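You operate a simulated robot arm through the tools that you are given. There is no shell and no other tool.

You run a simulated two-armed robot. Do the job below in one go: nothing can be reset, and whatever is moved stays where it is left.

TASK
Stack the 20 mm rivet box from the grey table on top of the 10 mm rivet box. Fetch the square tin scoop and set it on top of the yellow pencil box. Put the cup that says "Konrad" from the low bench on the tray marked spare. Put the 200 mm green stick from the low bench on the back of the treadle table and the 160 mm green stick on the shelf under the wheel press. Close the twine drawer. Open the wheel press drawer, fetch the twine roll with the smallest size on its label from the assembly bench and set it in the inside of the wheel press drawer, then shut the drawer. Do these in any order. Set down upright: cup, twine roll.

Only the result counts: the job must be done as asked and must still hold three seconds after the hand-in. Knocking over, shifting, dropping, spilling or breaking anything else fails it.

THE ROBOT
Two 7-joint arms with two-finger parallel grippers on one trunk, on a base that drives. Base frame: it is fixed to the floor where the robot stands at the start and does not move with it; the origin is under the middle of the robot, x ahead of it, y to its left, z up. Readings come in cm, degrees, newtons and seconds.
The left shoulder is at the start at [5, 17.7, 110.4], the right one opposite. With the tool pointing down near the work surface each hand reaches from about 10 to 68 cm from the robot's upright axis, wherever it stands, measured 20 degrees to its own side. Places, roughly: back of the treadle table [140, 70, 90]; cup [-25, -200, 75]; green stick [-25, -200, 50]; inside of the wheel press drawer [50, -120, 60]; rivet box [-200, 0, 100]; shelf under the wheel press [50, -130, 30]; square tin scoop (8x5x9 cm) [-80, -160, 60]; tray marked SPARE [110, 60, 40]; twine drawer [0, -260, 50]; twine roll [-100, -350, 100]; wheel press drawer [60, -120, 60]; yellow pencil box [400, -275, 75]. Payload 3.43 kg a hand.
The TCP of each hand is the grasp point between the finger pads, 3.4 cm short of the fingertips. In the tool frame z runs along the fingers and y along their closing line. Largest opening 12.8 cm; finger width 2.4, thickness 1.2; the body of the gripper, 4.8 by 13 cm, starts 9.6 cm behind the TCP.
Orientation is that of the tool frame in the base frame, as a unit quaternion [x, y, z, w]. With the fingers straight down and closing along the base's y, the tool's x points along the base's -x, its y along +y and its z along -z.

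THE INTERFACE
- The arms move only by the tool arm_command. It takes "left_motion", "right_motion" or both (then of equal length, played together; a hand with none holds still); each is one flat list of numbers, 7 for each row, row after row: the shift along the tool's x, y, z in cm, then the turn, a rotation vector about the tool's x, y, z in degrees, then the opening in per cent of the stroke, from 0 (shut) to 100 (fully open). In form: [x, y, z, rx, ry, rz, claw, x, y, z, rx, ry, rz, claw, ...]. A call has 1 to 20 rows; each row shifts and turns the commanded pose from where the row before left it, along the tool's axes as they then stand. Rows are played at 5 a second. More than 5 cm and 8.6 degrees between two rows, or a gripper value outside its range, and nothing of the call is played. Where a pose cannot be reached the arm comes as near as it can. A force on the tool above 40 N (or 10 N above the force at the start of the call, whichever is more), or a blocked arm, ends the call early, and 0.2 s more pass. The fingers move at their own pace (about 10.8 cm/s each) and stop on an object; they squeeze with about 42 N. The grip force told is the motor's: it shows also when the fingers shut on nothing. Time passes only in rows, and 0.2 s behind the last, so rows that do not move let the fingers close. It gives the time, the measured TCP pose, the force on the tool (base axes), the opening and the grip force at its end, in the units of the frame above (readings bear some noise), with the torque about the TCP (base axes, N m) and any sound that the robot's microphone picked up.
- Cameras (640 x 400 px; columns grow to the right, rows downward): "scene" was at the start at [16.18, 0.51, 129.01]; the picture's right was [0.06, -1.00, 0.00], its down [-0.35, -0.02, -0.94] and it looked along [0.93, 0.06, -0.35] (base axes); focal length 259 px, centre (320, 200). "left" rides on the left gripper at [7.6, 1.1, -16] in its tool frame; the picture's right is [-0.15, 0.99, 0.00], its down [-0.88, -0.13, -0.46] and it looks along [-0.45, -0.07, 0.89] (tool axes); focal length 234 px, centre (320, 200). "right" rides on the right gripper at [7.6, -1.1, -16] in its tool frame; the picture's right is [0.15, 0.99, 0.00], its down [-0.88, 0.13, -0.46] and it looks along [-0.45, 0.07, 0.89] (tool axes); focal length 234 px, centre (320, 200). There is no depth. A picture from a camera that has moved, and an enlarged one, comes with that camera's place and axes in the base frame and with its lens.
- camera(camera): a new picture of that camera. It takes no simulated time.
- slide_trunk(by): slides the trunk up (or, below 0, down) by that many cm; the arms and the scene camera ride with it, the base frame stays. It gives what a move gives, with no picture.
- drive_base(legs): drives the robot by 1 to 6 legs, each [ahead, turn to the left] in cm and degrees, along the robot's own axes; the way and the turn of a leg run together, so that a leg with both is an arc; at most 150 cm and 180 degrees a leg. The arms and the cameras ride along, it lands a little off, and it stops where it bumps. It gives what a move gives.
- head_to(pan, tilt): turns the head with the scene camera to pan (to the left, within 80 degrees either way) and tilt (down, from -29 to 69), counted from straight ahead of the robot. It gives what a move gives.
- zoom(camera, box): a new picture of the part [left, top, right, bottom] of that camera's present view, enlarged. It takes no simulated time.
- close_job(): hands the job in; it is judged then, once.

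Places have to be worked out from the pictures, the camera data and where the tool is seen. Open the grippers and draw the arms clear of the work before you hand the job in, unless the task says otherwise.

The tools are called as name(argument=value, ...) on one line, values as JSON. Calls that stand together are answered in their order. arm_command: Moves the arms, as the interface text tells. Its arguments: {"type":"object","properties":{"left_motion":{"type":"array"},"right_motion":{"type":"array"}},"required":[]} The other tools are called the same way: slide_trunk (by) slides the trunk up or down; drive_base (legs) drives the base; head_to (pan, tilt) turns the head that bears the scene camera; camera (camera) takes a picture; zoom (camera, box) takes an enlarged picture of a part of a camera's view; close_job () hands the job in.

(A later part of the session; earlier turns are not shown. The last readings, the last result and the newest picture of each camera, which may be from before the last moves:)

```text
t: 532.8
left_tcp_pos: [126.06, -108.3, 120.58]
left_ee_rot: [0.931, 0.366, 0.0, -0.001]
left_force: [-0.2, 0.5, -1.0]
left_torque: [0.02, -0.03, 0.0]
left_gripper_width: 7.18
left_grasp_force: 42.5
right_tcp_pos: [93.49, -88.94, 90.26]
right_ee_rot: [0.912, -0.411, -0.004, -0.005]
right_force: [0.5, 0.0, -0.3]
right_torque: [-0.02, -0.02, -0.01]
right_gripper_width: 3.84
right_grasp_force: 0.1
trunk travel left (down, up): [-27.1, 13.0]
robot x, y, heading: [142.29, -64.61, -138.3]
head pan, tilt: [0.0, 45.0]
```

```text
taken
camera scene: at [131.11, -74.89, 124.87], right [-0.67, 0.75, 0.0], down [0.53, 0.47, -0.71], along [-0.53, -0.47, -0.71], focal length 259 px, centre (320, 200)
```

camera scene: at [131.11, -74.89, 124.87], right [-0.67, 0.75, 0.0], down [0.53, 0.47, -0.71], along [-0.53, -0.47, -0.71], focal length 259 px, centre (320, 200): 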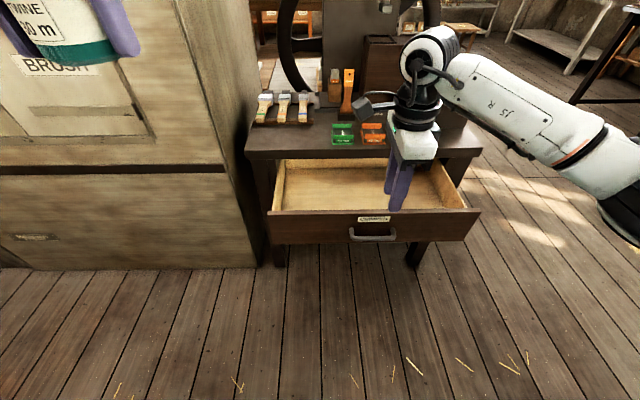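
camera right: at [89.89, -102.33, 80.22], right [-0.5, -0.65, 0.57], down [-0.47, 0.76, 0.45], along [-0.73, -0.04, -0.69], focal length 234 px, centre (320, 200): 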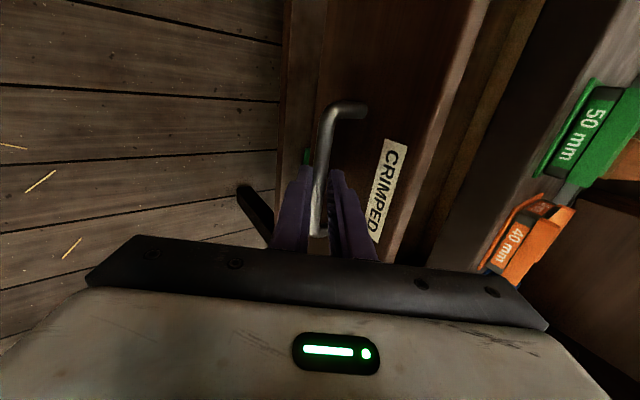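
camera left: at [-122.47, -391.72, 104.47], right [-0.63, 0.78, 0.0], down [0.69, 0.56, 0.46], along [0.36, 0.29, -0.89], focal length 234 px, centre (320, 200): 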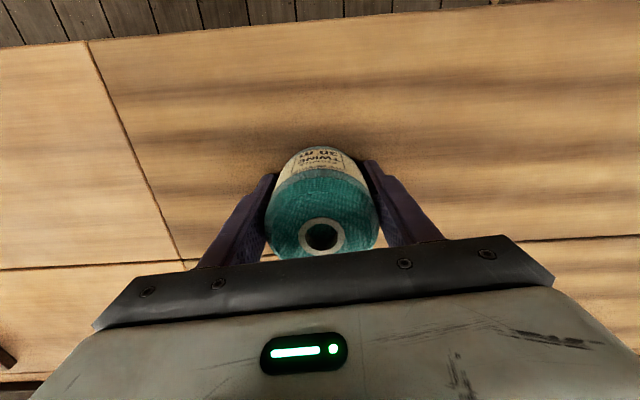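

arm_command(right_motion=[-1.3, -1.7, -3.5, 0, 0, 0, 50, -1.3, -1.7, -3.5, 0, 0, 0, 50, -1.3, -1.7, -3.5, 0, 0, 0, 50, -1.3, -1.7, -3.5, 0, 0, 0, 50, -1.3, -1.7, -3.5, 0, 0, 0, 50, -1.3, -1.7, -3.5, 0, 0, 0, 50])

drive_base(legs=[[25, 0]])

head_to(pan=0, tilt=55)

camera(camera="scene")

camera(camera="left")

```text
t: 534.2
left_tcp_pos: [126.15, -108.3, 120.62]
left_ee_rot: [0.931, 0.366, -0.002, 0.0]
left_force: [-0.3, 0.4, -2.1]
left_torque: [-0.01, 0.0, -0.02]
left_gripper_width: 7.16
left_grasp_force: 42.1
right_tcp_pos: [96.09, -76.51, 111.26]
right_ee_rot: [0.912, -0.411, -0.004, -0.004]
right_force: [0.3, -0.4, 0.6]
right_torque: [-0.03, 0.02, 0.02]
right_gripper_width: 6.4
right_grasp_force: 0.0
trunk travel left (down, up): [-27.1, 13.0]
robot x, y, heading: [142.66, -64.87, -138.3]
head pan, tilt: [0.0, 45.0]
```

```text
t: 536.0
left_tcp_pos: [107.51, -124.83, 120.59]
left_ee_rot: [0.931, 0.366, -0.001, -0.001]
left_force: [-0.9, 0.0, -1.3]
left_torque: [0.03, -0.05, -0.01]
left_gripper_width: 7.18
left_grasp_force: 42.0
right_tcp_pos: [77.38, -93.25, 111.25]
right_ee_rot: [0.912, -0.411, -0.003, -0.004]
right_force: [-0.4, -0.2, -0.4]
right_torque: [-0.02, -0.04, -0.01]
right_gripper_width: 6.39
right_grasp_force: 0.0
trunk travel left (down, up): [-27.1, 13.0]
robot x, y, heading: [124.07, -81.28, -138.2]
head pan, tilt: [0.0, 45.0]
```

```text
t: 536.8
left_tcp_pos: [107.5, -124.85, 120.64]
left_ee_rot: [0.93, 0.366, -0.002, -0.001]
left_force: [0.4, -0.4, -0.5]
left_torque: [0.02, -0.02, 0.02]
left_gripper_width: 7.15
left_grasp_force: 41.9
right_tcp_pos: [77.52, -93.18, 111.23]
right_ee_rot: [0.912, -0.411, -0.004, -0.004]
right_force: [-0.4, -0.4, -1.5]
right_torque: [-0.01, -0.01, -0.01]
right_gripper_width: 6.4
right_grasp_force: 0.1
trunk travel left (down, up): [-27.1, 13.0]
robot x, y, heading: [123.93, -81.23, -138.2]
head pan, tilt: [0.0, 55.0]
```

```text
taken
camera scene: at [113.27, -90.84, 123.53], right [-0.67, 0.75, 0.0], down [0.61, 0.55, -0.57], along [-0.43, -0.38, -0.82], focal length 259 px, centre (320, 200)
```

scene: 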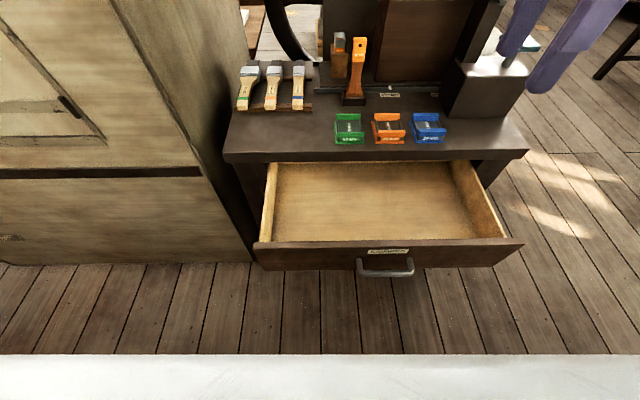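

```text
taken
camera left: at [114.01, -120.44, 136.55], right [0.57, -0.82, 0.0], down [-0.73, -0.5, 0.46], along [-0.38, -0.26, -0.89], focal length 234 px, centre (320, 200)
```

left: 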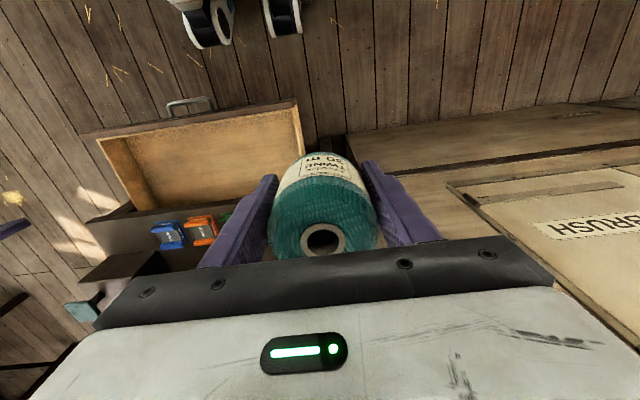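

The open drawer is ahead. I move the twine in the left hand over the drawer's interior (e≈145, 15 cm in front of the table edge) and lower it to z≈68.

arm_command(left_motion=[-2.04, -3.9, 0, 0, 0, 0, 35, -2.04, -3.9, 0, 0, 0, 0, 35, -2.04, -3.9, 0, 0, 0, 0, 35, -2.04, -3.9, 0, 0, 0, 0, 35, -2.04, -3.9, 0, 0, 0, 0, 35, 0, 0, 4.5, 0, 0, 0, 35, 0, 0, 4.5, 0, 0, 0, 35, 0, 0, 4.5, 0, 0, 0, 35, 0, 0, 4.5, 0, 0, 0, 35, 0, 0, 4.5, 0, 0, 0, 35, 0, 0, 4.5, 0, 0, 0, 35, 0, 0, 4.5, 0, 0, 0, 35, 0, 0, 4.5, 0, 0, 0, 35])

camera(camera="scene")

camera(camera="left")

```text
t: 539.6
left_tcp_pos: [88.54, -118.24, 84.5]
left_ee_rot: [0.93, 0.367, -0.002, -0.001]
left_force: [0.1, 0.0, -0.8]
left_torque: [0.0, 0.0, 0.02]
left_gripper_width: 7.18
left_grasp_force: 42.0
left hand out of reach, approached as far as the arm can: row 5
right_tcp_pos: [77.42, -93.33, 111.18]
right_ee_rot: [0.912, -0.411, -0.003, -0.004]
right_force: [0.4, 0.3, 0.2]
right_torque: [0.01, -0.04, 0.01]
right_gripper_width: 6.41
right_grasp_force: 0.2
trunk travel left (down, up): [-27.1, 13.0]
robot x, y, heading: [124.17, -81.54, -138.6]
head pan, tilt: [0.0, 55.0]
```

```text
taken
camera scene: at [113.25, -90.86, 123.52], right [-0.67, 0.75, 0.0], down [0.61, 0.55, -0.57], along [-0.43, -0.38, -0.82], focal length 259 px, centre (320, 200)
```

scene: 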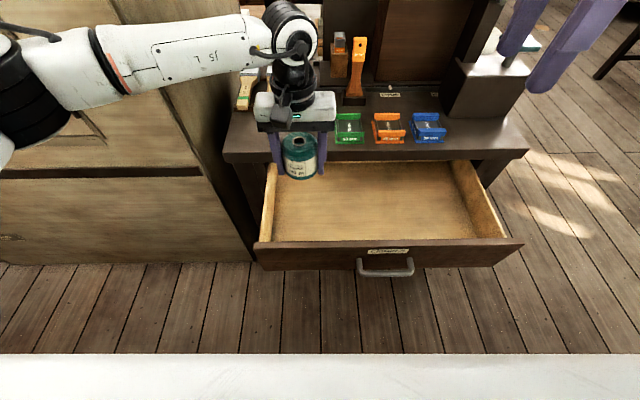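

```text
taken
camera left: at [95.07, -113.86, 100.46], right [0.57, -0.82, 0.0], down [-0.73, -0.5, 0.46], along [-0.38, -0.26, -0.89], focal length 234 px, centre (320, 200)
```

left: 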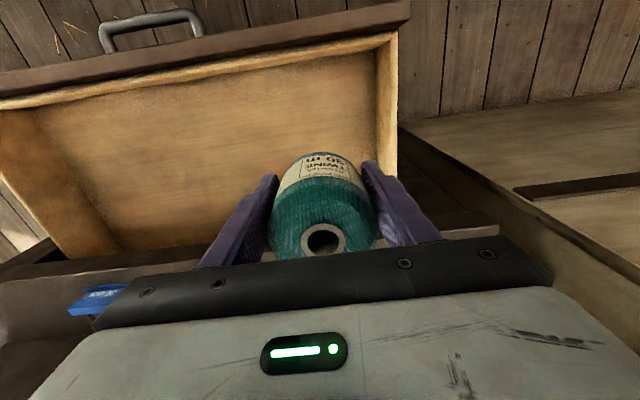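

The roll is over the drawer's left half. I lower to z≈67, then feel for the bottom in small steps.

arm_command(left_motion=[0, 0, 4.5, 0, 0, 0, 35, 0, 0, 4.5, 0, 0, 0, 35, 0, 0, 4.5, 0, 0, 0, 35, 0, 0, 4, 0, 0, 0, 35])

zoom(camera="scene", box=[220, 90, 460, 280])

camera(camera="left")

```text
t: 540.6
left_tcp_pos: [88.78, -118.34, 66.99]
left_ee_rot: [0.93, 0.367, -0.002, 0.001]
left_force: [-0.1, -0.8, -0.8]
left_torque: [0.02, -0.04, 0.01]
left_gripper_width: 7.15
left_grasp_force: 42.1
right_tcp_pos: [77.49, -93.19, 111.24]
right_ee_rot: [0.912, -0.411, -0.004, -0.004]
right_force: [-1.1, -0.5, -0.3]
right_torque: [0.0, 0.01, -0.02]
right_gripper_width: 6.41
right_grasp_force: 0.0
trunk travel left (down, up): [-27.1, 13.0]
robot x, y, heading: [123.7, -80.99, -138.5]
head pan, tilt: [0.0, 55.0]
```

```text
2.11 times, centred on (340, 185) of scene
camera zoom: at [113.25, -90.84, 123.53], right [-0.67, 0.75, 0.0], down [0.61, 0.55, -0.57], along [-0.43, -0.38, -0.82], focal length 546 px, centre (278, 232)
```

zoom: 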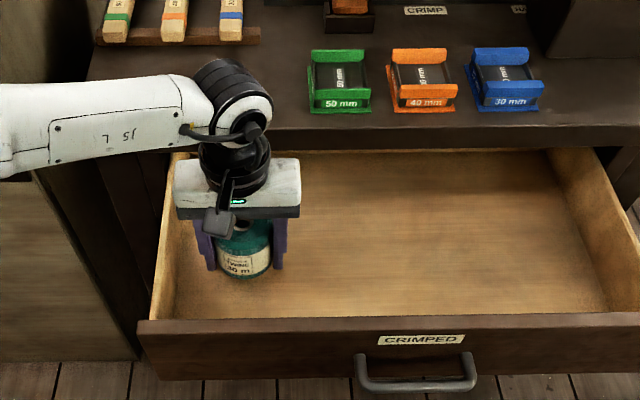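

```text
taken
camera left: at [95.33, -113.87, 82.94], right [0.57, -0.82, 0.0], down [-0.73, -0.5, 0.46], along [-0.38, -0.26, -0.89], focal length 234 px, centre (320, 200)
```

left: 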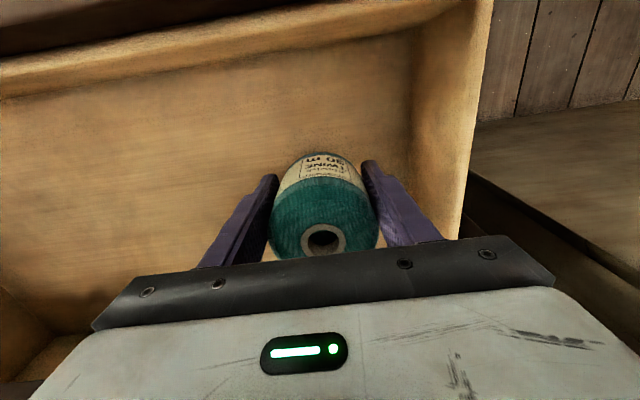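

arm_command(left_motion=[0, 0, 0.8, 0, 0, 0, 35, 0, 0, 0.8, 0, 0, 0, 35, 0, 0, 0.6, 0, 0, 0, 35])

```text
t: 541.4
left_tcp_pos: [88.81, -118.21, 64.81]
left_ee_rot: [0.93, 0.366, -0.001, -0.001]
left_force: [0.0, 0.2, -1.7]
left_torque: [0.01, -0.01, 0.0]
left_gripper_width: 7.18
left_grasp_force: 42.1
right_tcp_pos: [77.47, -93.17, 111.26]
right_ee_rot: [0.911, -0.411, -0.004, -0.004]
right_force: [0.3, 0.0, -0.2]
right_torque: [0.01, 0.02, -0.03]
right_gripper_width: 6.37
right_grasp_force: 0.0
trunk travel left (down, up): [-27.1, 13.0]
robot x, y, heading: [123.81, -81.33, -138.2]
head pan, tilt: [0.0, 55.0]
```

arm_command(left_motion=[0, 0, 0.6, 0, 0, 0, 35, 0, 0, 0.5, 0, 0, 0, 35])

zoom(camera="scene", box=[220, 120, 380, 240])

```text
t: 542.0
left_tcp_pos: [88.74, -118.31, 63.67]
left_ee_rot: [0.931, 0.365, -0.001, -0.001]
left_force: [0.3, -0.1, -1.5]
left_torque: [0.03, -0.01, 0.0]
left_gripper_width: 7.2
left_grasp_force: 42.0
right_tcp_pos: [77.5, -93.23, 111.35]
right_ee_rot: [0.912, -0.411, -0.004, -0.003]
right_force: [0.6, -0.3, 0.5]
right_torque: [0.04, 0.03, 0.02]
right_gripper_width: 6.42
right_grasp_force: 0.0
trunk travel left (down, up): [-27.1, 13.0]
robot x, y, heading: [124.13, -81.05, -138.1]
head pan, tilt: [0.0, 55.0]
```

```text
3.33 times, centred on (300, 180) of scene
camera zoom: at [113.26, -90.84, 123.52], right [-0.67, 0.75, 0.0], down [0.61, 0.55, -0.57], along [-0.43, -0.38, -0.82], focal length 864 px, centre (387, 267)
```

zoom: 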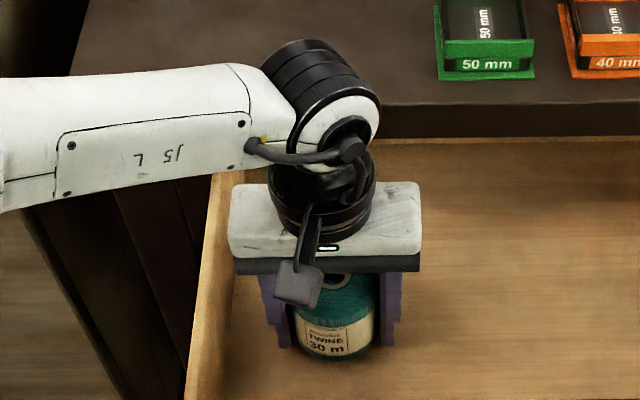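

Not yet touching. I continue down.

arm_command(left_motion=[0, 0, 0.5, 0, 0, 0, 35, 0, 0, 0.5, 0, 0, 0, 35])

```text
t: 542.6
left_tcp_pos: [88.74, -118.3, 62.69]
left_ee_rot: [0.931, 0.366, -0.001, -0.001]
left_force: [0.7, -0.8, -0.8]
left_torque: [-0.02, 0.0, 0.0]
left_gripper_width: 7.14
left_grasp_force: 41.9
right_tcp_pos: [77.41, -93.26, 111.22]
right_ee_rot: [0.912, -0.411, -0.004, -0.004]
right_force: [1.4, -0.1, -0.7]
right_torque: [0.01, 0.04, 0.02]
right_gripper_width: 6.39
right_grasp_force: 0.0
trunk travel left (down, up): [-27.1, 13.0]
robot x, y, heading: [124.19, -81.28, -138.2]
head pan, tilt: [0.0, 55.0]
```

arm_command(left_motion=[0, 0, 0.5, 0, 0, 0, 35, 0, 0, 0.4, 0, 0, 0, 35])

```text
t: 543.2
left_tcp_pos: [88.5, -118.47, 62.38]
left_ee_rot: [0.93, 0.368, -0.007, 0.001]
left_force: [2.8, -3.6, 40.6]
left_torque: [-0.76, -0.36, 0.2]
left_gripper_width: 7.2
left_grasp_force: 42.1
right_tcp_pos: [77.66, -93.0, 111.52]
right_ee_rot: [0.912, -0.411, -0.005, -0.002]
right_force: [0.1, 0.4, -0.2]
right_torque: [-0.01, -0.03, 0.02]
right_gripper_width: 6.37
right_grasp_force: 0.0
trunk travel left (down, up): [-27.1, 13.0]
robot x, y, heading: [124.36, -81.5, -138.3]
head pan, tilt: [0.0, 55.0]
```

Contact. I ease up 0.45 cm and open the fingers.

arm_command(left_motion=[0, 0, -0.45, 0, 0, 0, 35, 0, 0, 0, 0, 0, 0, 60, 0, 0, 0, 0, 0, 0, 75, 0, 0, 0, 0, 0, 0, 80])

camera(camera="left")

zoom(camera="scene", box=[220, 120, 380, 240])

```text
t: 544.2
left_tcp_pos: [88.86, -118.39, 62.28]
left_ee_rot: [0.931, 0.366, -0.001, 0.001]
left_force: [-0.3, 1.1, 8.7]
left_torque: [0.47, 0.28, -0.05]
left_gripper_width: 10.3
left_grasp_force: 0.3
right_tcp_pos: [77.57, -93.2, 111.28]
right_ee_rot: [0.912, -0.411, -0.004, -0.004]
right_force: [0.0, 0.5, 0.2]
right_torque: [-0.04, 0.04, 0.0]
right_gripper_width: 6.39
right_grasp_force: 0.0
trunk travel left (down, up): [-27.1, 13.0]
robot x, y, heading: [123.7, -81.4, -138.1]
head pan, tilt: [0.0, 55.0]
```

```text
taken
camera left: at [95.32, -114.01, 78.18], right [0.57, -0.82, 0.0], down [-0.73, -0.5, 0.46], along [-0.38, -0.26, -0.89], focal length 234 px, centre (320, 200)
```

left: 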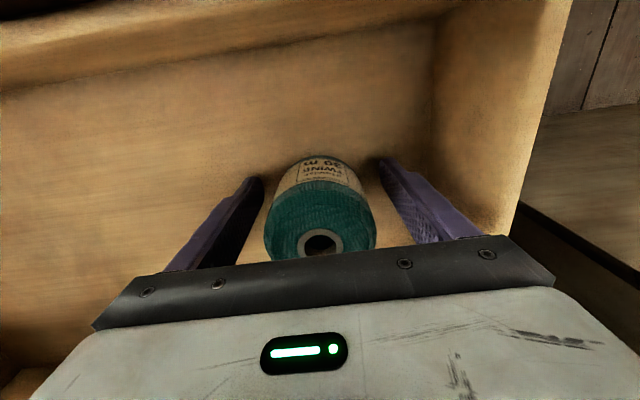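

```text
3.33 times, centred on (300, 180) of scene
camera zoom: at [113.33, -90.78, 123.53], right [-0.67, 0.75, 0.0], down [0.61, 0.55, -0.57], along [-0.43, -0.38, -0.82], focal length 864 px, centre (387, 267)
```

zoom: 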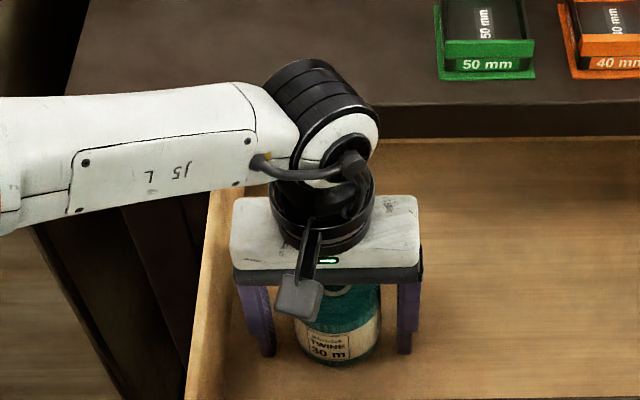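

The fingertips just graze the drawer floor too; the roll stands upright. I raise the left hand straight up and draw it back.

arm_command(left_motion=[0, 0, -1, 0, 0, 0, 82, 0, 0, -3, 0, 0, 0, 82, 0, 0, -4.5, 0, 0, 0, 82, 0, 0, -4.5, 0, 0, 0, 82, 0, 0, -4.5, 0, 0, 0, 82, 0, 0, -4.5, 0, 0, 0, 82, 0, 0, -4.5, 0, 0, 0, 82, 0, 0, -4.5, 0, 0, 0, 82, 0, 0, -4.5, 0, 0, 0, 82, 2, 3, -2, 0, 0, 0, 82, 2, 3, -2, 0, 0, 0, 82, 2, 3, -2, 0, 0, 0, 82, 2, 3, -2, 0, 0, 0, 82, 2, 3, -2, 0, 0, 0, 82])

camera(camera="scene")

zoom(camera="scene", box=[230, 130, 400, 260])

```text
t: 547.2
left_tcp_pos: [106.36, -122.29, 107.92]
left_ee_rot: [0.931, 0.365, -0.001, -0.001]
left_force: [-0.4, 0.3, -0.3]
left_torque: [0.01, 0.03, 0.02]
left_gripper_width: 10.51
left_grasp_force: 0.0
right_tcp_pos: [77.51, -93.17, 111.19]
right_ee_rot: [0.912, -0.41, -0.004, -0.004]
right_force: [0.2, -0.6, -0.5]
right_torque: [-0.01, 0.0, -0.04]
right_gripper_width: 6.39
right_grasp_force: 0.1
trunk travel left (down, up): [-27.1, 13.0]
robot x, y, heading: [124.05, -81.3, -138.3]
head pan, tilt: [0.0, 55.0]
```

```text
taken
camera scene: at [113.33, -90.83, 123.53], right [-0.67, 0.75, 0.0], down [0.61, 0.55, -0.57], along [-0.43, -0.38, -0.82], focal length 259 px, centre (320, 200)
```

scene: 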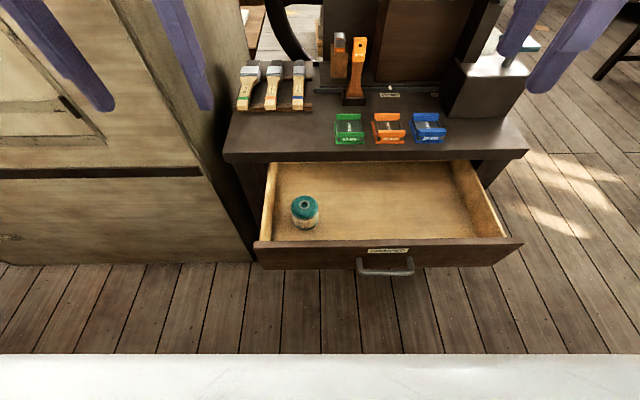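

```text
3.08 times, centred on (315, 195) of scene
camera zoom: at [113.33, -90.83, 123.53], right [-0.67, 0.75, 0.0], down [0.61, 0.55, -0.57], along [-0.43, -0.38, -0.82], focal length 798 px, centre (335, 215)
```

zoom: 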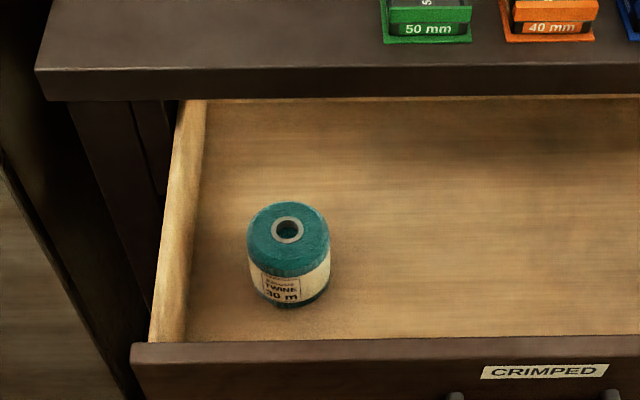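

The 30 m roll stands upright in the drawer. Now to shut it: I back up 10 cm, turn the right hand back and close its fingers to push the handle.

drive_base(legs=[[-10, 0]])

arm_command(right_motion=[0, 0, 0, 0, 0, -8.5, 0, 0, 0, 0, 0, 0, -8.5, 0, 0, 0, 0, 0, 0, -8.5, 0, 0, 0, 0, 0, 0, -8.5, 0, 0, 0, 0, 0, 0, -8.5, 0, 0, 0, 0, 0, 0, -8.5, 0, 0, 0, 0, 0, 0, -8.5, 0, 0, 0, 0, 0, 0, -8.5, 0, 0, 0, 0, 0, 0, -8.5, 0, 0, 0, 0, 0, 0, -8.5, 0, 0, 0, 0, 0, 0, -5, 0, 1.5, 3.3, 0, 0, 0, 0, 0, 1.5, 3.3, 0, 0, 0, 0, 0])

camera(camera="right")

camera(camera="scene")

```text
t: 548.3
left_tcp_pos: [113.85, -115.84, 108.02]
left_ee_rot: [0.93, 0.367, -0.001, 0.0]
left_force: [-0.6, 0.0, 0.1]
left_torque: [-0.02, 0.01, -0.01]
left_gripper_width: 10.49
left_grasp_force: 0.1
right_tcp_pos: [85.0, -86.67, 111.38]
right_ee_rot: [0.912, -0.411, -0.004, -0.004]
right_force: [-0.3, -0.3, 0.1]
right_torque: [-0.04, 0.03, -0.01]
right_gripper_width: 6.38
right_grasp_force: 0.0
trunk travel left (down, up): [-27.1, 13.0]
robot x, y, heading: [131.2, -74.7, -138.2]
head pan, tilt: [0.0, 55.0]
```

```text
t: 551.1
left_tcp_pos: [113.9, -115.86, 107.83]
left_ee_rot: [0.93, 0.368, -0.001, 0.0]
left_force: [0.4, -0.2, 0.2]
left_torque: [0.01, 0.0, 0.03]
left_gripper_width: 10.51
left_grasp_force: 0.2
right_tcp_pos: [91.66, -89.64, 111.27]
right_ee_rot: [0.935, 0.355, 0.0, -0.006]
right_force: [-0.9, 0.2, -0.7]
right_torque: [0.01, 0.04, 0.01]
right_gripper_width: 0.0
right_grasp_force: 33.3
trunk travel left (down, up): [-27.1, 13.0]
robot x, y, heading: [131.26, -74.48, -137.9]
head pan, tilt: [0.0, 55.0]
```

```text
taken
camera right: at [96.63, -83.98, 127.27], right [0.77, -0.64, -0.01], down [-0.57, -0.69, 0.45], along [-0.3, -0.34, -0.89], focal length 234 px, centre (320, 200)
```

right: 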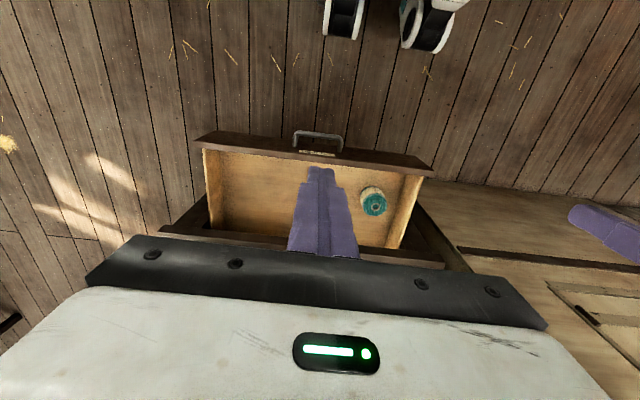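

```text
taken
camera scene: at [120.73, -84.25, 123.53], right [-0.67, 0.74, 0.0], down [0.61, 0.55, -0.57], along [-0.43, -0.38, -0.82], focal length 259 px, centre (320, 200)
```

scene: 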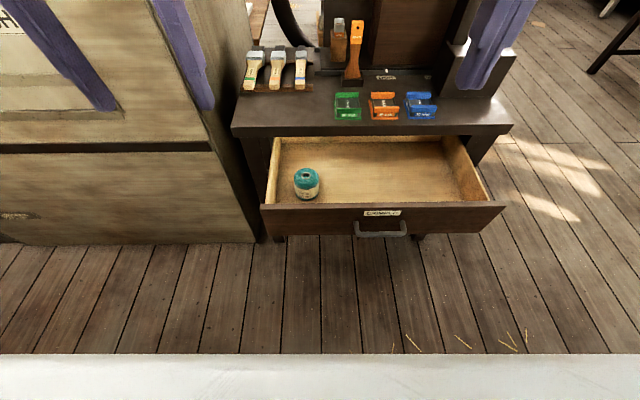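

The closed fingers hang just in front of the handle. I lower them to z≈66.5.

arm_command(right_motion=[-0.2, 0, 4.48, 0, 0, 0, 0, 0, 0, 4.48, 0, 0, 0, 0, 0, 0, 4.48, 0, 0, 0, 0, 0, 0, 4.48, 0, 0, 0, 0, 0, 0, 4.48, 0, 0, 0, 0, 0, 0, 4.48, 0, 0, 0, 0, 0, 0, 4.48, 0, 0, 0, 0, 0, 0, 4.48, 0, 0, 0, 0, 0, 0, 4.48, 0, 0, 0, 0, 0, 0, 4.48, 0, 0, 0, 0])

camera(camera="right")

camera(camera="scene")

```text
t: 553.3
left_tcp_pos: [113.86, -115.83, 107.98]
left_ee_rot: [0.93, 0.367, -0.002, 0.0]
left_force: [-0.7, -0.9, -1.1]
left_torque: [0.03, -0.01, 0.03]
left_gripper_width: 10.49
left_grasp_force: 0.1
right_tcp_pos: [91.13, -89.17, 66.03]
right_ee_rot: [0.935, 0.355, 0.0, -0.005]
right_force: [-0.5, -0.2, 0.6]
right_torque: [0.0, -0.01, 0.0]
right_gripper_width: 0.0
right_grasp_force: 33.4
trunk travel left (down, up): [-27.1, 13.0]
robot x, y, heading: [131.17, -74.54, -138.1]
head pan, tilt: [0.0, 55.0]
```

```text
taken
camera right: at [96.03, -83.49, 81.98], right [0.77, -0.64, -0.01], down [-0.57, -0.69, 0.45], along [-0.3, -0.34, -0.89], focal length 234 px, centre (320, 200)
```

right: 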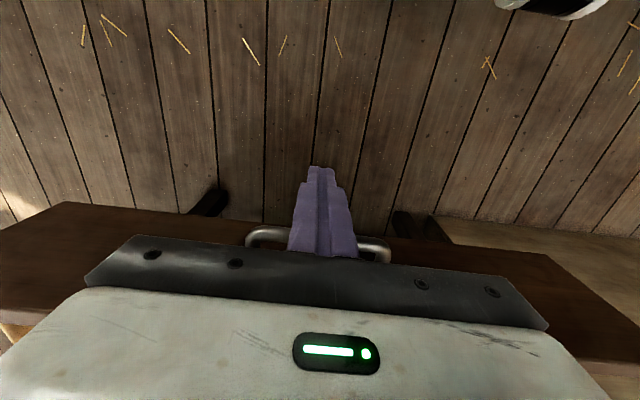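

```text
taken
camera scene: at [120.69, -84.22, 123.53], right [-0.67, 0.74, 0.0], down [0.61, 0.55, -0.57], along [-0.43, -0.38, -0.82], focal length 259 px, centre (320, 200)
```

scene: 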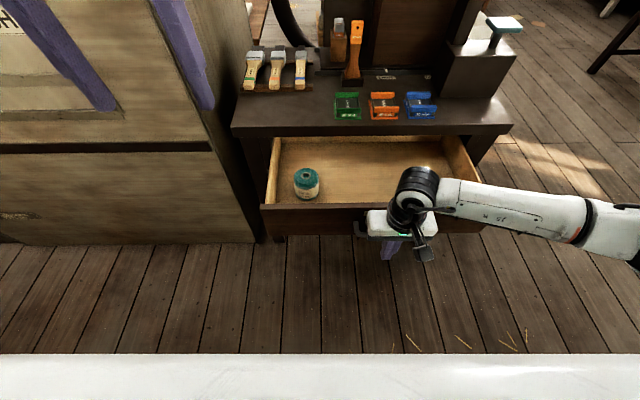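

The fingers stand in front of the bar. I push in slowly, 1.4 cm per row.

arm_command(right_motion=[-1.4, 0, 0, 0, 0, 0, 0, -1.4, 0, 0, 0, 0, 0, 0, -1.4, 0, 0, 0, 0, 0, 0, -1.4, 0, 0, 0, 0, 0, 0, -1.4, 0, 0, 0, 0, 0, 0, -1.4, 0, 0, 0, 0, 0, 0, -1.4, 0, 0, 0, 0, 0, 0, -1.4, 0, 0, 0, 0, 0, 0, -1.4, 0, 0, 0, 0, 0, 0, -1.4, 0, 0, 0, 0, 0, 0, -1.4, 0, 0, 0, 0, 0, 0, -1.4, 0, 0, 0, 0, 0, 0])

camera(camera="scene")

zoom(camera="scene", box=[220, 100, 460, 260])

```text
t: 555.9
left_tcp_pos: [113.77, -115.83, 108.0]
left_ee_rot: [0.93, 0.368, -0.001, 0.0]
left_force: [-0.9, -0.3, 0.3]
left_torque: [0.0, 0.01, -0.05]
left_gripper_width: 10.51
left_grasp_force: 0.1
right_tcp_pos: [78.55, -100.52, 66.36]
right_ee_rot: [0.935, 0.355, -0.001, -0.006]
right_force: [1.1, -0.1, -0.9]
right_torque: [0.0, 0.01, -0.01]
right_gripper_width: 0.0
right_grasp_force: 32.9
trunk travel left (down, up): [-27.1, 13.0]
robot x, y, heading: [131.44, -74.78, -138.0]
head pan, tilt: [0.0, 55.0]
```

```text
taken
camera scene: at [120.7, -84.23, 123.53], right [-0.67, 0.74, 0.0], down [0.61, 0.55, -0.57], along [-0.43, -0.38, -0.82], focal length 259 px, centre (320, 200)
```

scene: 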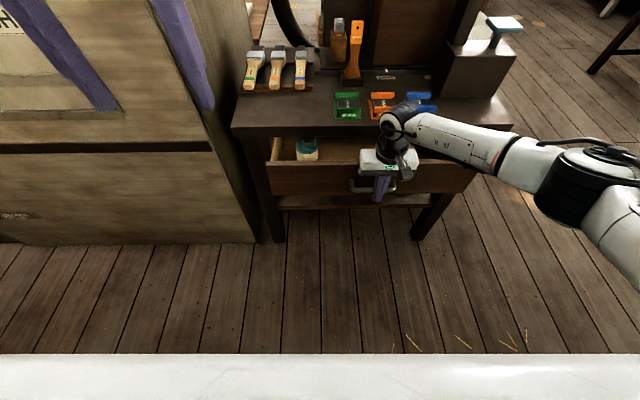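

```text
2.50 times, centred on (340, 180) of scene
camera zoom: at [120.7, -84.23, 123.53], right [-0.67, 0.74, 0.0], down [0.61, 0.55, -0.57], along [-0.43, -0.38, -0.82], focal length 648 px, centre (270, 250)
```

zoom: 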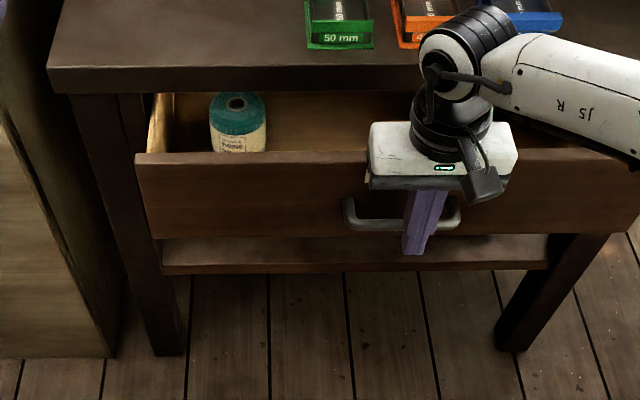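

The roll slides under the table top without touching. For the last 10 cm I pull the hand back 10 cm, roll the base forward 10 cm, and push again.

arm_command(right_motion=[2.5, 0, 0, 0, 0, 0, 0, 2.5, 0, 0, 0, 0, 0, 0, 2.5, 0, 0, 0, 0, 0, 0, 2.5, 0, 0, 0, 0, 0, 0, 2, 0, 0, 0, 0, 0, 0])

drive_base(legs=[[10, 0]])

arm_command(right_motion=[-1.4, 0, 0, 0, 0, 0, 0, -1.4, 0, 0, 0, 0, 0, 0, -1.4, 0, 0, 0, 0, 0, 0, -1.4, 0, 0, 0, 0, 0, 0, -1.4, 0, 0, 0, 0, 0, 0, -1.4, 0, 0, 0, 0, 0, 0, -1.4, 0, 0, 0, 0, 0, 0])

camera(camera="scene")

```text
t: 557.1
left_tcp_pos: [113.86, -115.85, 108.01]
left_ee_rot: [0.93, 0.368, -0.001, -0.001]
left_force: [-0.4, 0.6, 0.7]
left_torque: [-0.02, -0.01, -0.01]
left_gripper_width: 10.5
left_grasp_force: 0.1
right_tcp_pos: [87.49, -92.34, 66.51]
right_ee_rot: [0.935, 0.355, 0.0, -0.005]
right_force: [-0.1, 0.7, -0.4]
right_torque: [0.02, 0.0, 0.02]
right_gripper_width: 0.01
right_grasp_force: 33.2
trunk travel left (down, up): [-27.1, 13.0]
robot x, y, heading: [131.15, -74.91, -138.0]
head pan, tilt: [0.0, 55.0]
```

```text
t: 558.3
left_tcp_pos: [106.45, -122.51, 107.81]
left_ee_rot: [0.93, 0.367, -0.001, -0.001]
left_force: [-0.2, -0.5, -0.4]
left_torque: [0.0, 0.0, 0.01]
left_gripper_width: 10.48
left_grasp_force: 0.0
right_tcp_pos: [80.09, -99.06, 66.46]
right_ee_rot: [0.935, 0.355, 0.001, -0.005]
right_force: [0.6, 0.3, -0.5]
right_torque: [0.02, -0.03, -0.03]
right_gripper_width: 0.0
right_grasp_force: 33.2
trunk travel left (down, up): [-27.1, 13.0]
robot x, y, heading: [124.31, -81.3, -138.1]
head pan, tilt: [0.0, 55.0]
```

```text
t: 559.9
left_tcp_pos: [106.36, -122.54, 107.85]
left_ee_rot: [0.93, 0.368, -0.002, -0.001]
left_force: [-0.3, 0.2, 0.5]
left_torque: [0.01, 0.0, 0.01]
left_gripper_width: 10.49
left_grasp_force: 0.0
right_tcp_pos: [72.63, -105.64, 66.54]
right_ee_rot: [0.935, 0.355, 0.0, -0.006]
right_force: [0.1, -0.3, 0.9]
right_torque: [0.0, -0.02, -0.01]
right_gripper_width: 0.01
right_grasp_force: 32.8
trunk travel left (down, up): [-27.1, 13.0]
robot x, y, heading: [124.17, -81.1, -138.2]
head pan, tilt: [0.0, 55.0]
```

```text
taken
camera scene: at [113.25, -90.91, 123.52], right [-0.67, 0.74, 0.0], down [0.61, 0.55, -0.57], along [-0.43, -0.38, -0.82], focal length 259 px, centre (320, 200)
```

scene: 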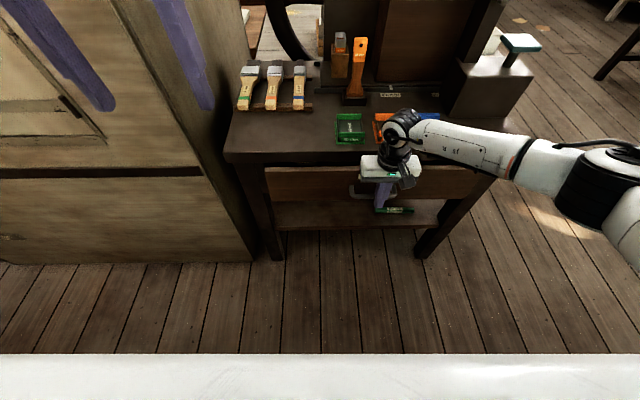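

Nearly shut; I push the last few centimetres until it stops.

arm_command(right_motion=[-0.9, 0, 0, 0, 0, 0, 0, -0.9, 0, 0, 0, 0, 0, 0, -0.8, 0, 0, 0, 0, 0, 0, -0.8, 0, 0, 0, 0, 0, 0, -0.8, 0, 0, 0, 0, 0, 0, -0.8, 0, 0, 0, 0, 0, 0])

zoom(camera="scene", box=[220, 120, 460, 260])

```text
t: 561.1
left_tcp_pos: [106.31, -122.5, 107.81]
left_ee_rot: [0.93, 0.367, -0.002, 0.0]
left_force: [0.6, -0.5, -1.1]
left_torque: [0.02, -0.03, 0.02]
left_gripper_width: 10.52
left_grasp_force: 0.1
right_tcp_pos: [70.24, -107.83, 66.24]
right_ee_rot: [0.934, 0.356, 0.013, -0.012]
right_force: [6.1, 6.5, 4.0]
right_torque: [0.02, -0.07, 0.02]
right_gripper_width: 0.0
right_grasp_force: 32.9
trunk travel left (down, up): [-27.1, 13.0]
robot x, y, heading: [123.66, -81.2, -138.4]
head pan, tilt: [0.0, 55.0]
stopped in row 6 (right hand): the force on the tool passed its limit at 47 N (the readings are from after the stop); the commanded pose is now the measured one
```

```text
2.67 times, centred on (340, 190) of scene
camera zoom: at [113.3, -90.85, 123.52], right [-0.67, 0.75, 0.0], down [0.61, 0.55, -0.57], along [-0.43, -0.38, -0.82], focal length 691 px, centre (267, 227)
```

zoom: 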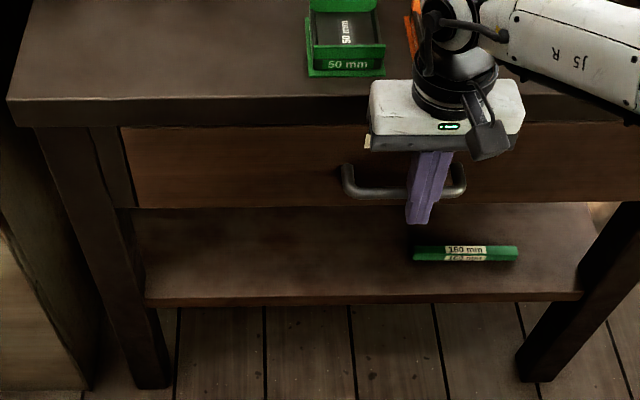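

It hit its stop – the drawer is shut. I back the hand off and raise it.

arm_command(right_motion=[3, 0, 0, 0, 0, 0, 0, 4, 0, 0, 0, 0, 0, 0, 0, 0, -4.5, 0, 0, 0, 0, 0, 0, -4.5, 0, 0, 0, 0, 0, 0, -4.5, 0, 0, 0, 0, 0, 0, -4.5, 0, 0, 0, 0, 0, 0, -4.5, 0, 0, 0, 0, 0, 0, -4.5, 0, 0, 0, 0, 0, 0, -4.5, 0, 0, 0, 0, 0, 0, -4.5, 0, 0, 0, 0, 0, 0, -4.5, 0, 0, 0, 0, 0, 0, -4.5, 0, 0, 0, 50])

camera(camera="scene")

zoom(camera="scene", box=[220, 120, 520, 270])

```text
t: 563.7
left_tcp_pos: [106.49, -122.5, 107.95]
left_ee_rot: [0.93, 0.367, -0.002, 0.0]
left_force: [0.0, 0.1, -0.1]
left_torque: [-0.02, -0.01, 0.01]
left_gripper_width: 10.5
left_grasp_force: 0.0
right_tcp_pos: [74.88, -104.64, 111.66]
right_ee_rot: [0.934, 0.356, 0.01, -0.012]
right_force: [0.3, 0.4, -0.8]
right_torque: [0.03, 0.01, 0.03]
right_gripper_width: 6.38
right_grasp_force: 0.0
trunk travel left (down, up): [-27.1, 13.0]
robot x, y, heading: [124.39, -81.38, -138.2]
head pan, tilt: [0.0, 55.0]
```

```text
taken
camera scene: at [113.34, -90.84, 123.53], right [-0.67, 0.74, 0.0], down [0.61, 0.55, -0.57], along [-0.43, -0.38, -0.82], focal length 259 px, centre (320, 200)
```

scene: 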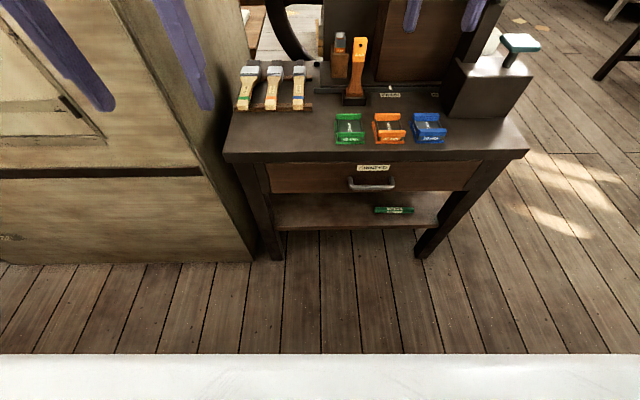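

```text
2.13 times, centred on (370, 195) of scene
camera zoom: at [113.34, -90.84, 123.53], right [-0.67, 0.74, 0.0], down [0.61, 0.55, -0.57], along [-0.43, -0.38, -0.82], focal length 553 px, centre (213, 211)
```

zoom: 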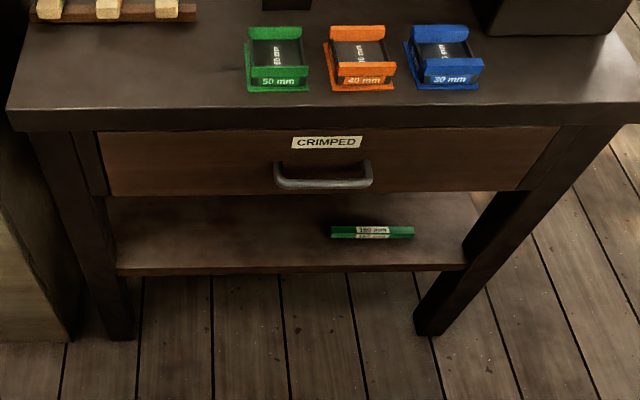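

The drawer is shut with the stick on the shelf below. The last item is the tin scoop: I drive back to the low bench's north-west side.

drive_base(legs=[[-15, 0], [0, -70], [131, 0], [0, 56.4], [136, 0], [0, 60]])

head_to(pan=20, tilt=35)

camera(camera="scene")

```text
t: 586.0
left_tcp_pos: [-81.65, -121.55, 107.88]
left_ee_rot: [0.691, 0.723, -0.001, 0.0]
left_force: [0.0, -0.4, -0.2]
left_torque: [-0.03, -0.01, -0.02]
left_gripper_width: 10.48
left_grasp_force: 0.0
right_tcp_pos: [-115.54, -133.97, 111.59]
right_ee_rot: [0.7, 0.714, 0.005, -0.014]
right_force: [-0.1, 0.9, 0.3]
right_torque: [-0.02, 0.0, 0.02]
right_gripper_width: 6.4
right_grasp_force: 0.0
trunk travel left (down, up): [-27.1, 13.0]
robot x, y, heading: [-101.63, -81.21, -88.6]
head pan, tilt: [0.0, 55.0]
```

```text
t: 586.8
left_tcp_pos: [-81.76, -121.39, 107.96]
left_ee_rot: [0.691, 0.723, -0.001, 0.0]
left_force: [-0.6, 0.0, 0.2]
left_torque: [-0.02, -0.03, 0.0]
left_gripper_width: 10.5
left_grasp_force: 0.0
right_tcp_pos: [-115.63, -133.98, 111.46]
right_ee_rot: [0.7, 0.714, 0.005, -0.014]
right_force: [0.9, 0.7, 0.4]
right_torque: [0.05, -0.01, 0.03]
right_gripper_width: 6.42
right_grasp_force: 0.1
trunk travel left (down, up): [-27.1, 13.0]
robot x, y, heading: [-101.33, -81.2, -88.5]
head pan, tilt: [20.0, 35.0]
```

```text
taken
camera scene: at [-98.38, -96.65, 126.34], right [-0.93, -0.37, 0.0], down [-0.21, 0.53, -0.82], along [0.3, -0.76, -0.57], focal length 259 px, centre (320, 200)
```

scene: 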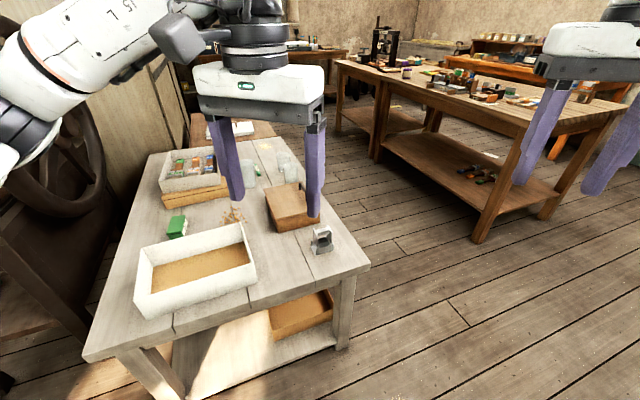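

drive_base(legs=[[31, 0], [0, 43]])

head_to(pan=-10, tilt=50)

camera(camera="scene")

zoom(camera="scene", box=[280, 130, 420, 240])

camera(camera="right")

```text
t: 591.0
left_tcp_pos: [-58.65, -127.19, 108.02]
left_ee_rot: [0.368, 0.93, -0.001, 0.001]
left_force: [-0.2, 0.9, -0.5]
left_torque: [0.0, 0.03, 0.0]
left_gripper_width: 10.52
left_grasp_force: 0.0
right_tcp_pos: [-74.31, -159.8, 111.54]
right_ee_rot: [0.38, 0.925, -0.001, -0.015]
right_force: [0.0, 0.7, -0.7]
right_torque: [0.01, -0.02, -0.02]
right_gripper_width: 6.41
right_grasp_force: 0.0
trunk travel left (down, up): [-27.1, 13.0]
robot x, y, heading: [-101.17, -112.2, -44.6]
head pan, tilt: [20.0, 35.0]
```

```text
t: 591.9
left_tcp_pos: [-58.75, -127.18, 107.85]
left_ee_rot: [0.369, 0.93, -0.001, 0.001]
left_force: [0.1, 0.0, -0.3]
left_torque: [0.0, 0.04, 0.02]
left_gripper_width: 10.51
left_grasp_force: 0.0
right_tcp_pos: [-74.4, -159.81, 111.58]
right_ee_rot: [0.379, 0.925, -0.001, -0.015]
right_force: [-0.1, -0.6, -0.9]
right_torque: [0.01, -0.03, -0.01]
right_gripper_width: 6.39
right_grasp_force: 0.0
trunk travel left (down, up): [-27.1, 13.0]
robot x, y, heading: [-100.89, -112.45, -44.3]
head pan, tilt: [-10.0, 50.0]
```

```text
taken
camera scene: at [-91.56, -123.55, 124.18], right [-0.81, -0.58, 0.0], down [-0.45, 0.62, -0.64], along [0.37, -0.52, -0.77], focal length 259 px, centre (320, 200)
```

scene: 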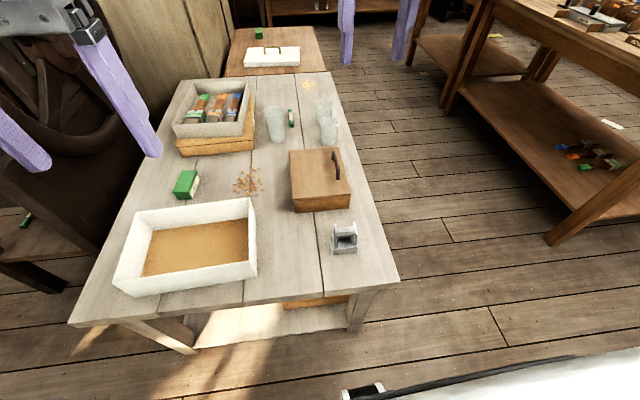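

```text
3.64 times, centred on (350, 185) of scene
camera zoom: at [-91.56, -123.55, 124.18], right [-0.81, -0.58, 0.0], down [-0.45, 0.62, -0.64], along [0.37, -0.52, -0.77], focal length 943 px, centre (211, 254)
```

zoom: 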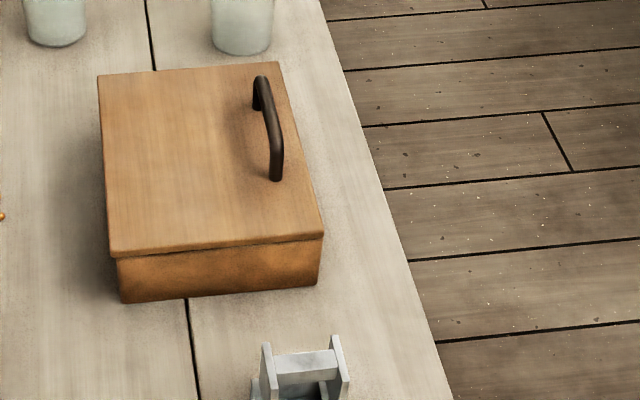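

```text
taken
camera right: at [-80.16, -155.44, 127.7], right [0.59, 0.81, -0.01], down [0.73, -0.53, 0.43], along [0.34, -0.26, -0.9], focal length 234 px, centre (320, 200)
```

right: 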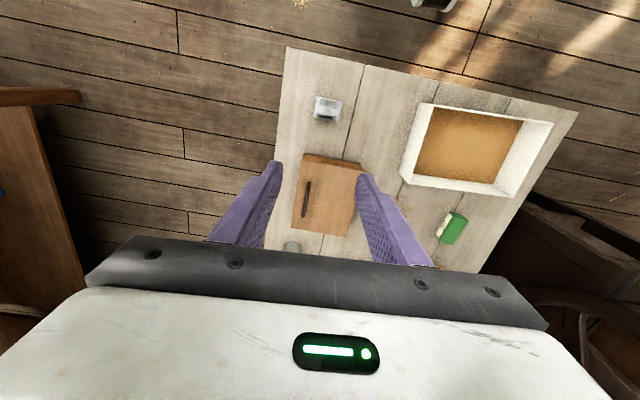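

zoom(camera="scene", box=[310, 205, 380, 265])

zoom(camera="right", box=[290, 80, 360, 140])

```text
6.67 times, centred on (345, 235) of scene
camera zoom: at [-91.56, -123.55, 124.18], right [-0.81, -0.58, 0.0], down [-0.45, 0.62, -0.64], along [0.37, -0.52, -0.77], focal length 1729 px, centre (153, -33)
```

zoom: 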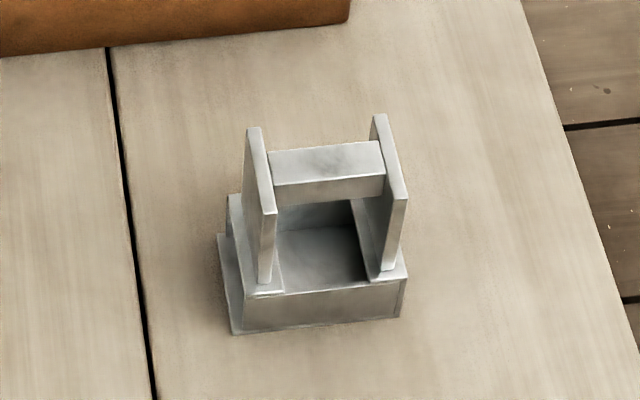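

```text
6.67 times, centred on (325, 110) of right
camera zoom: at [-80.16, -155.44, 127.7], right [0.59, 0.81, -0.01], down [0.73, -0.53, 0.43], along [0.34, -0.26, -0.9], focal length 1561 px, centre (287, 800)
```

zoom: 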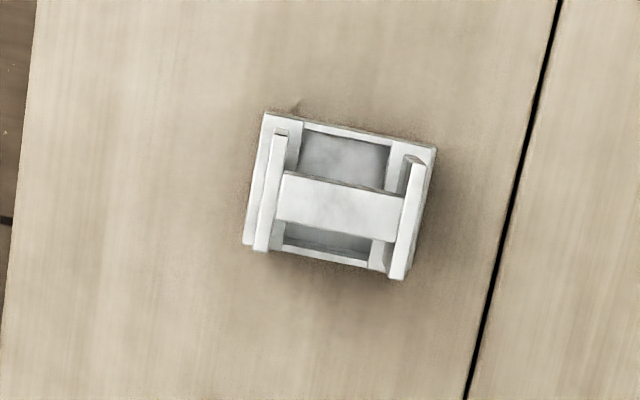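

The scoop is an open tin with two upright plates joined by a crossbar. I'll grip it by the outer faces of the two plates (≈6.2 cm apart) with the right hand, lowering above [-75.6,-157.1].

arm_command(right_motion=[0, 0, 0, -0.76, -1.55, -0.2, 80, 2.7, 1.1, 0, 0, 0, 0, 80, 0, 0, 4.5, 0, 0, 0, 80, 0, 0, 4.5, 0, 0, 0, 80, 0, 0, 4.5, 0, 0, 0, 80, 0, 0, 4.5, 0, 0, 0, 80, 0, 0, 4.5, 0, 0, 0, 80, 0, 0, 4.5, 0, 0, 0, 80, 0, 0, 4.5, 0, 0, 0, 80])

camera(camera="right")

zoom(camera="scene", box=[270, 160, 420, 280])

```text
t: 593.9
left_tcp_pos: [-58.71, -127.15, 107.84]
left_ee_rot: [0.368, 0.93, -0.002, 0.0]
left_force: [-0.1, -0.9, 0.0]
left_torque: [0.0, -0.01, -0.03]
left_gripper_width: 10.48
left_grasp_force: 0.1
right_tcp_pos: [-75.45, -157.15, 79.94]
right_ee_rot: [0.378, 0.926, 0.0, 0.0]
right_force: [0.5, 0.1, 0.8]
right_torque: [-0.01, 0.04, 0.0]
right_gripper_width: 10.25
right_grasp_force: 0.1
trunk travel left (down, up): [-27.1, 13.0]
robot x, y, heading: [-100.85, -112.31, -44.8]
head pan, tilt: [-10.0, 50.0]
```

```text
taken
camera right: at [-81.72, -152.73, 95.95], right [0.59, 0.81, 0.0], down [0.72, -0.52, 0.46], along [0.37, -0.27, -0.89], focal length 234 px, centre (320, 200)
```

right: 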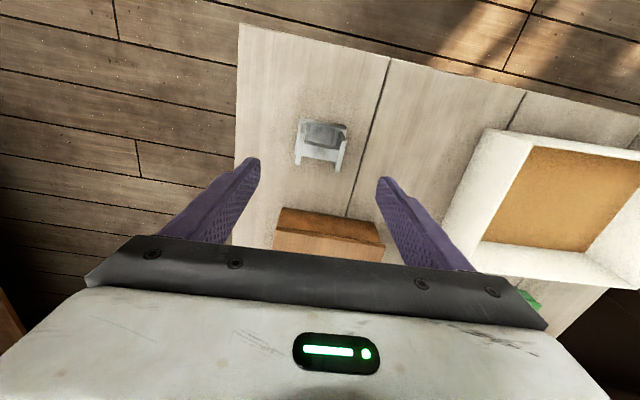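

```text
3.33 times, centred on (345, 220) of scene
camera zoom: at [-91.56, -123.57, 124.18], right [-0.81, -0.58, 0.0], down [-0.45, 0.62, -0.64], along [0.37, -0.52, -0.77], focal length 864 px, centre (237, 133)
```

zoom: 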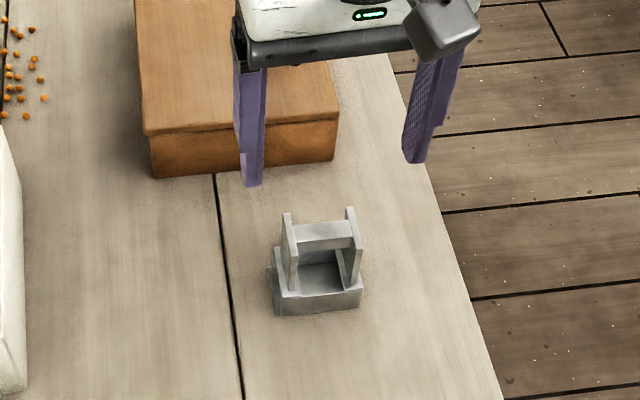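

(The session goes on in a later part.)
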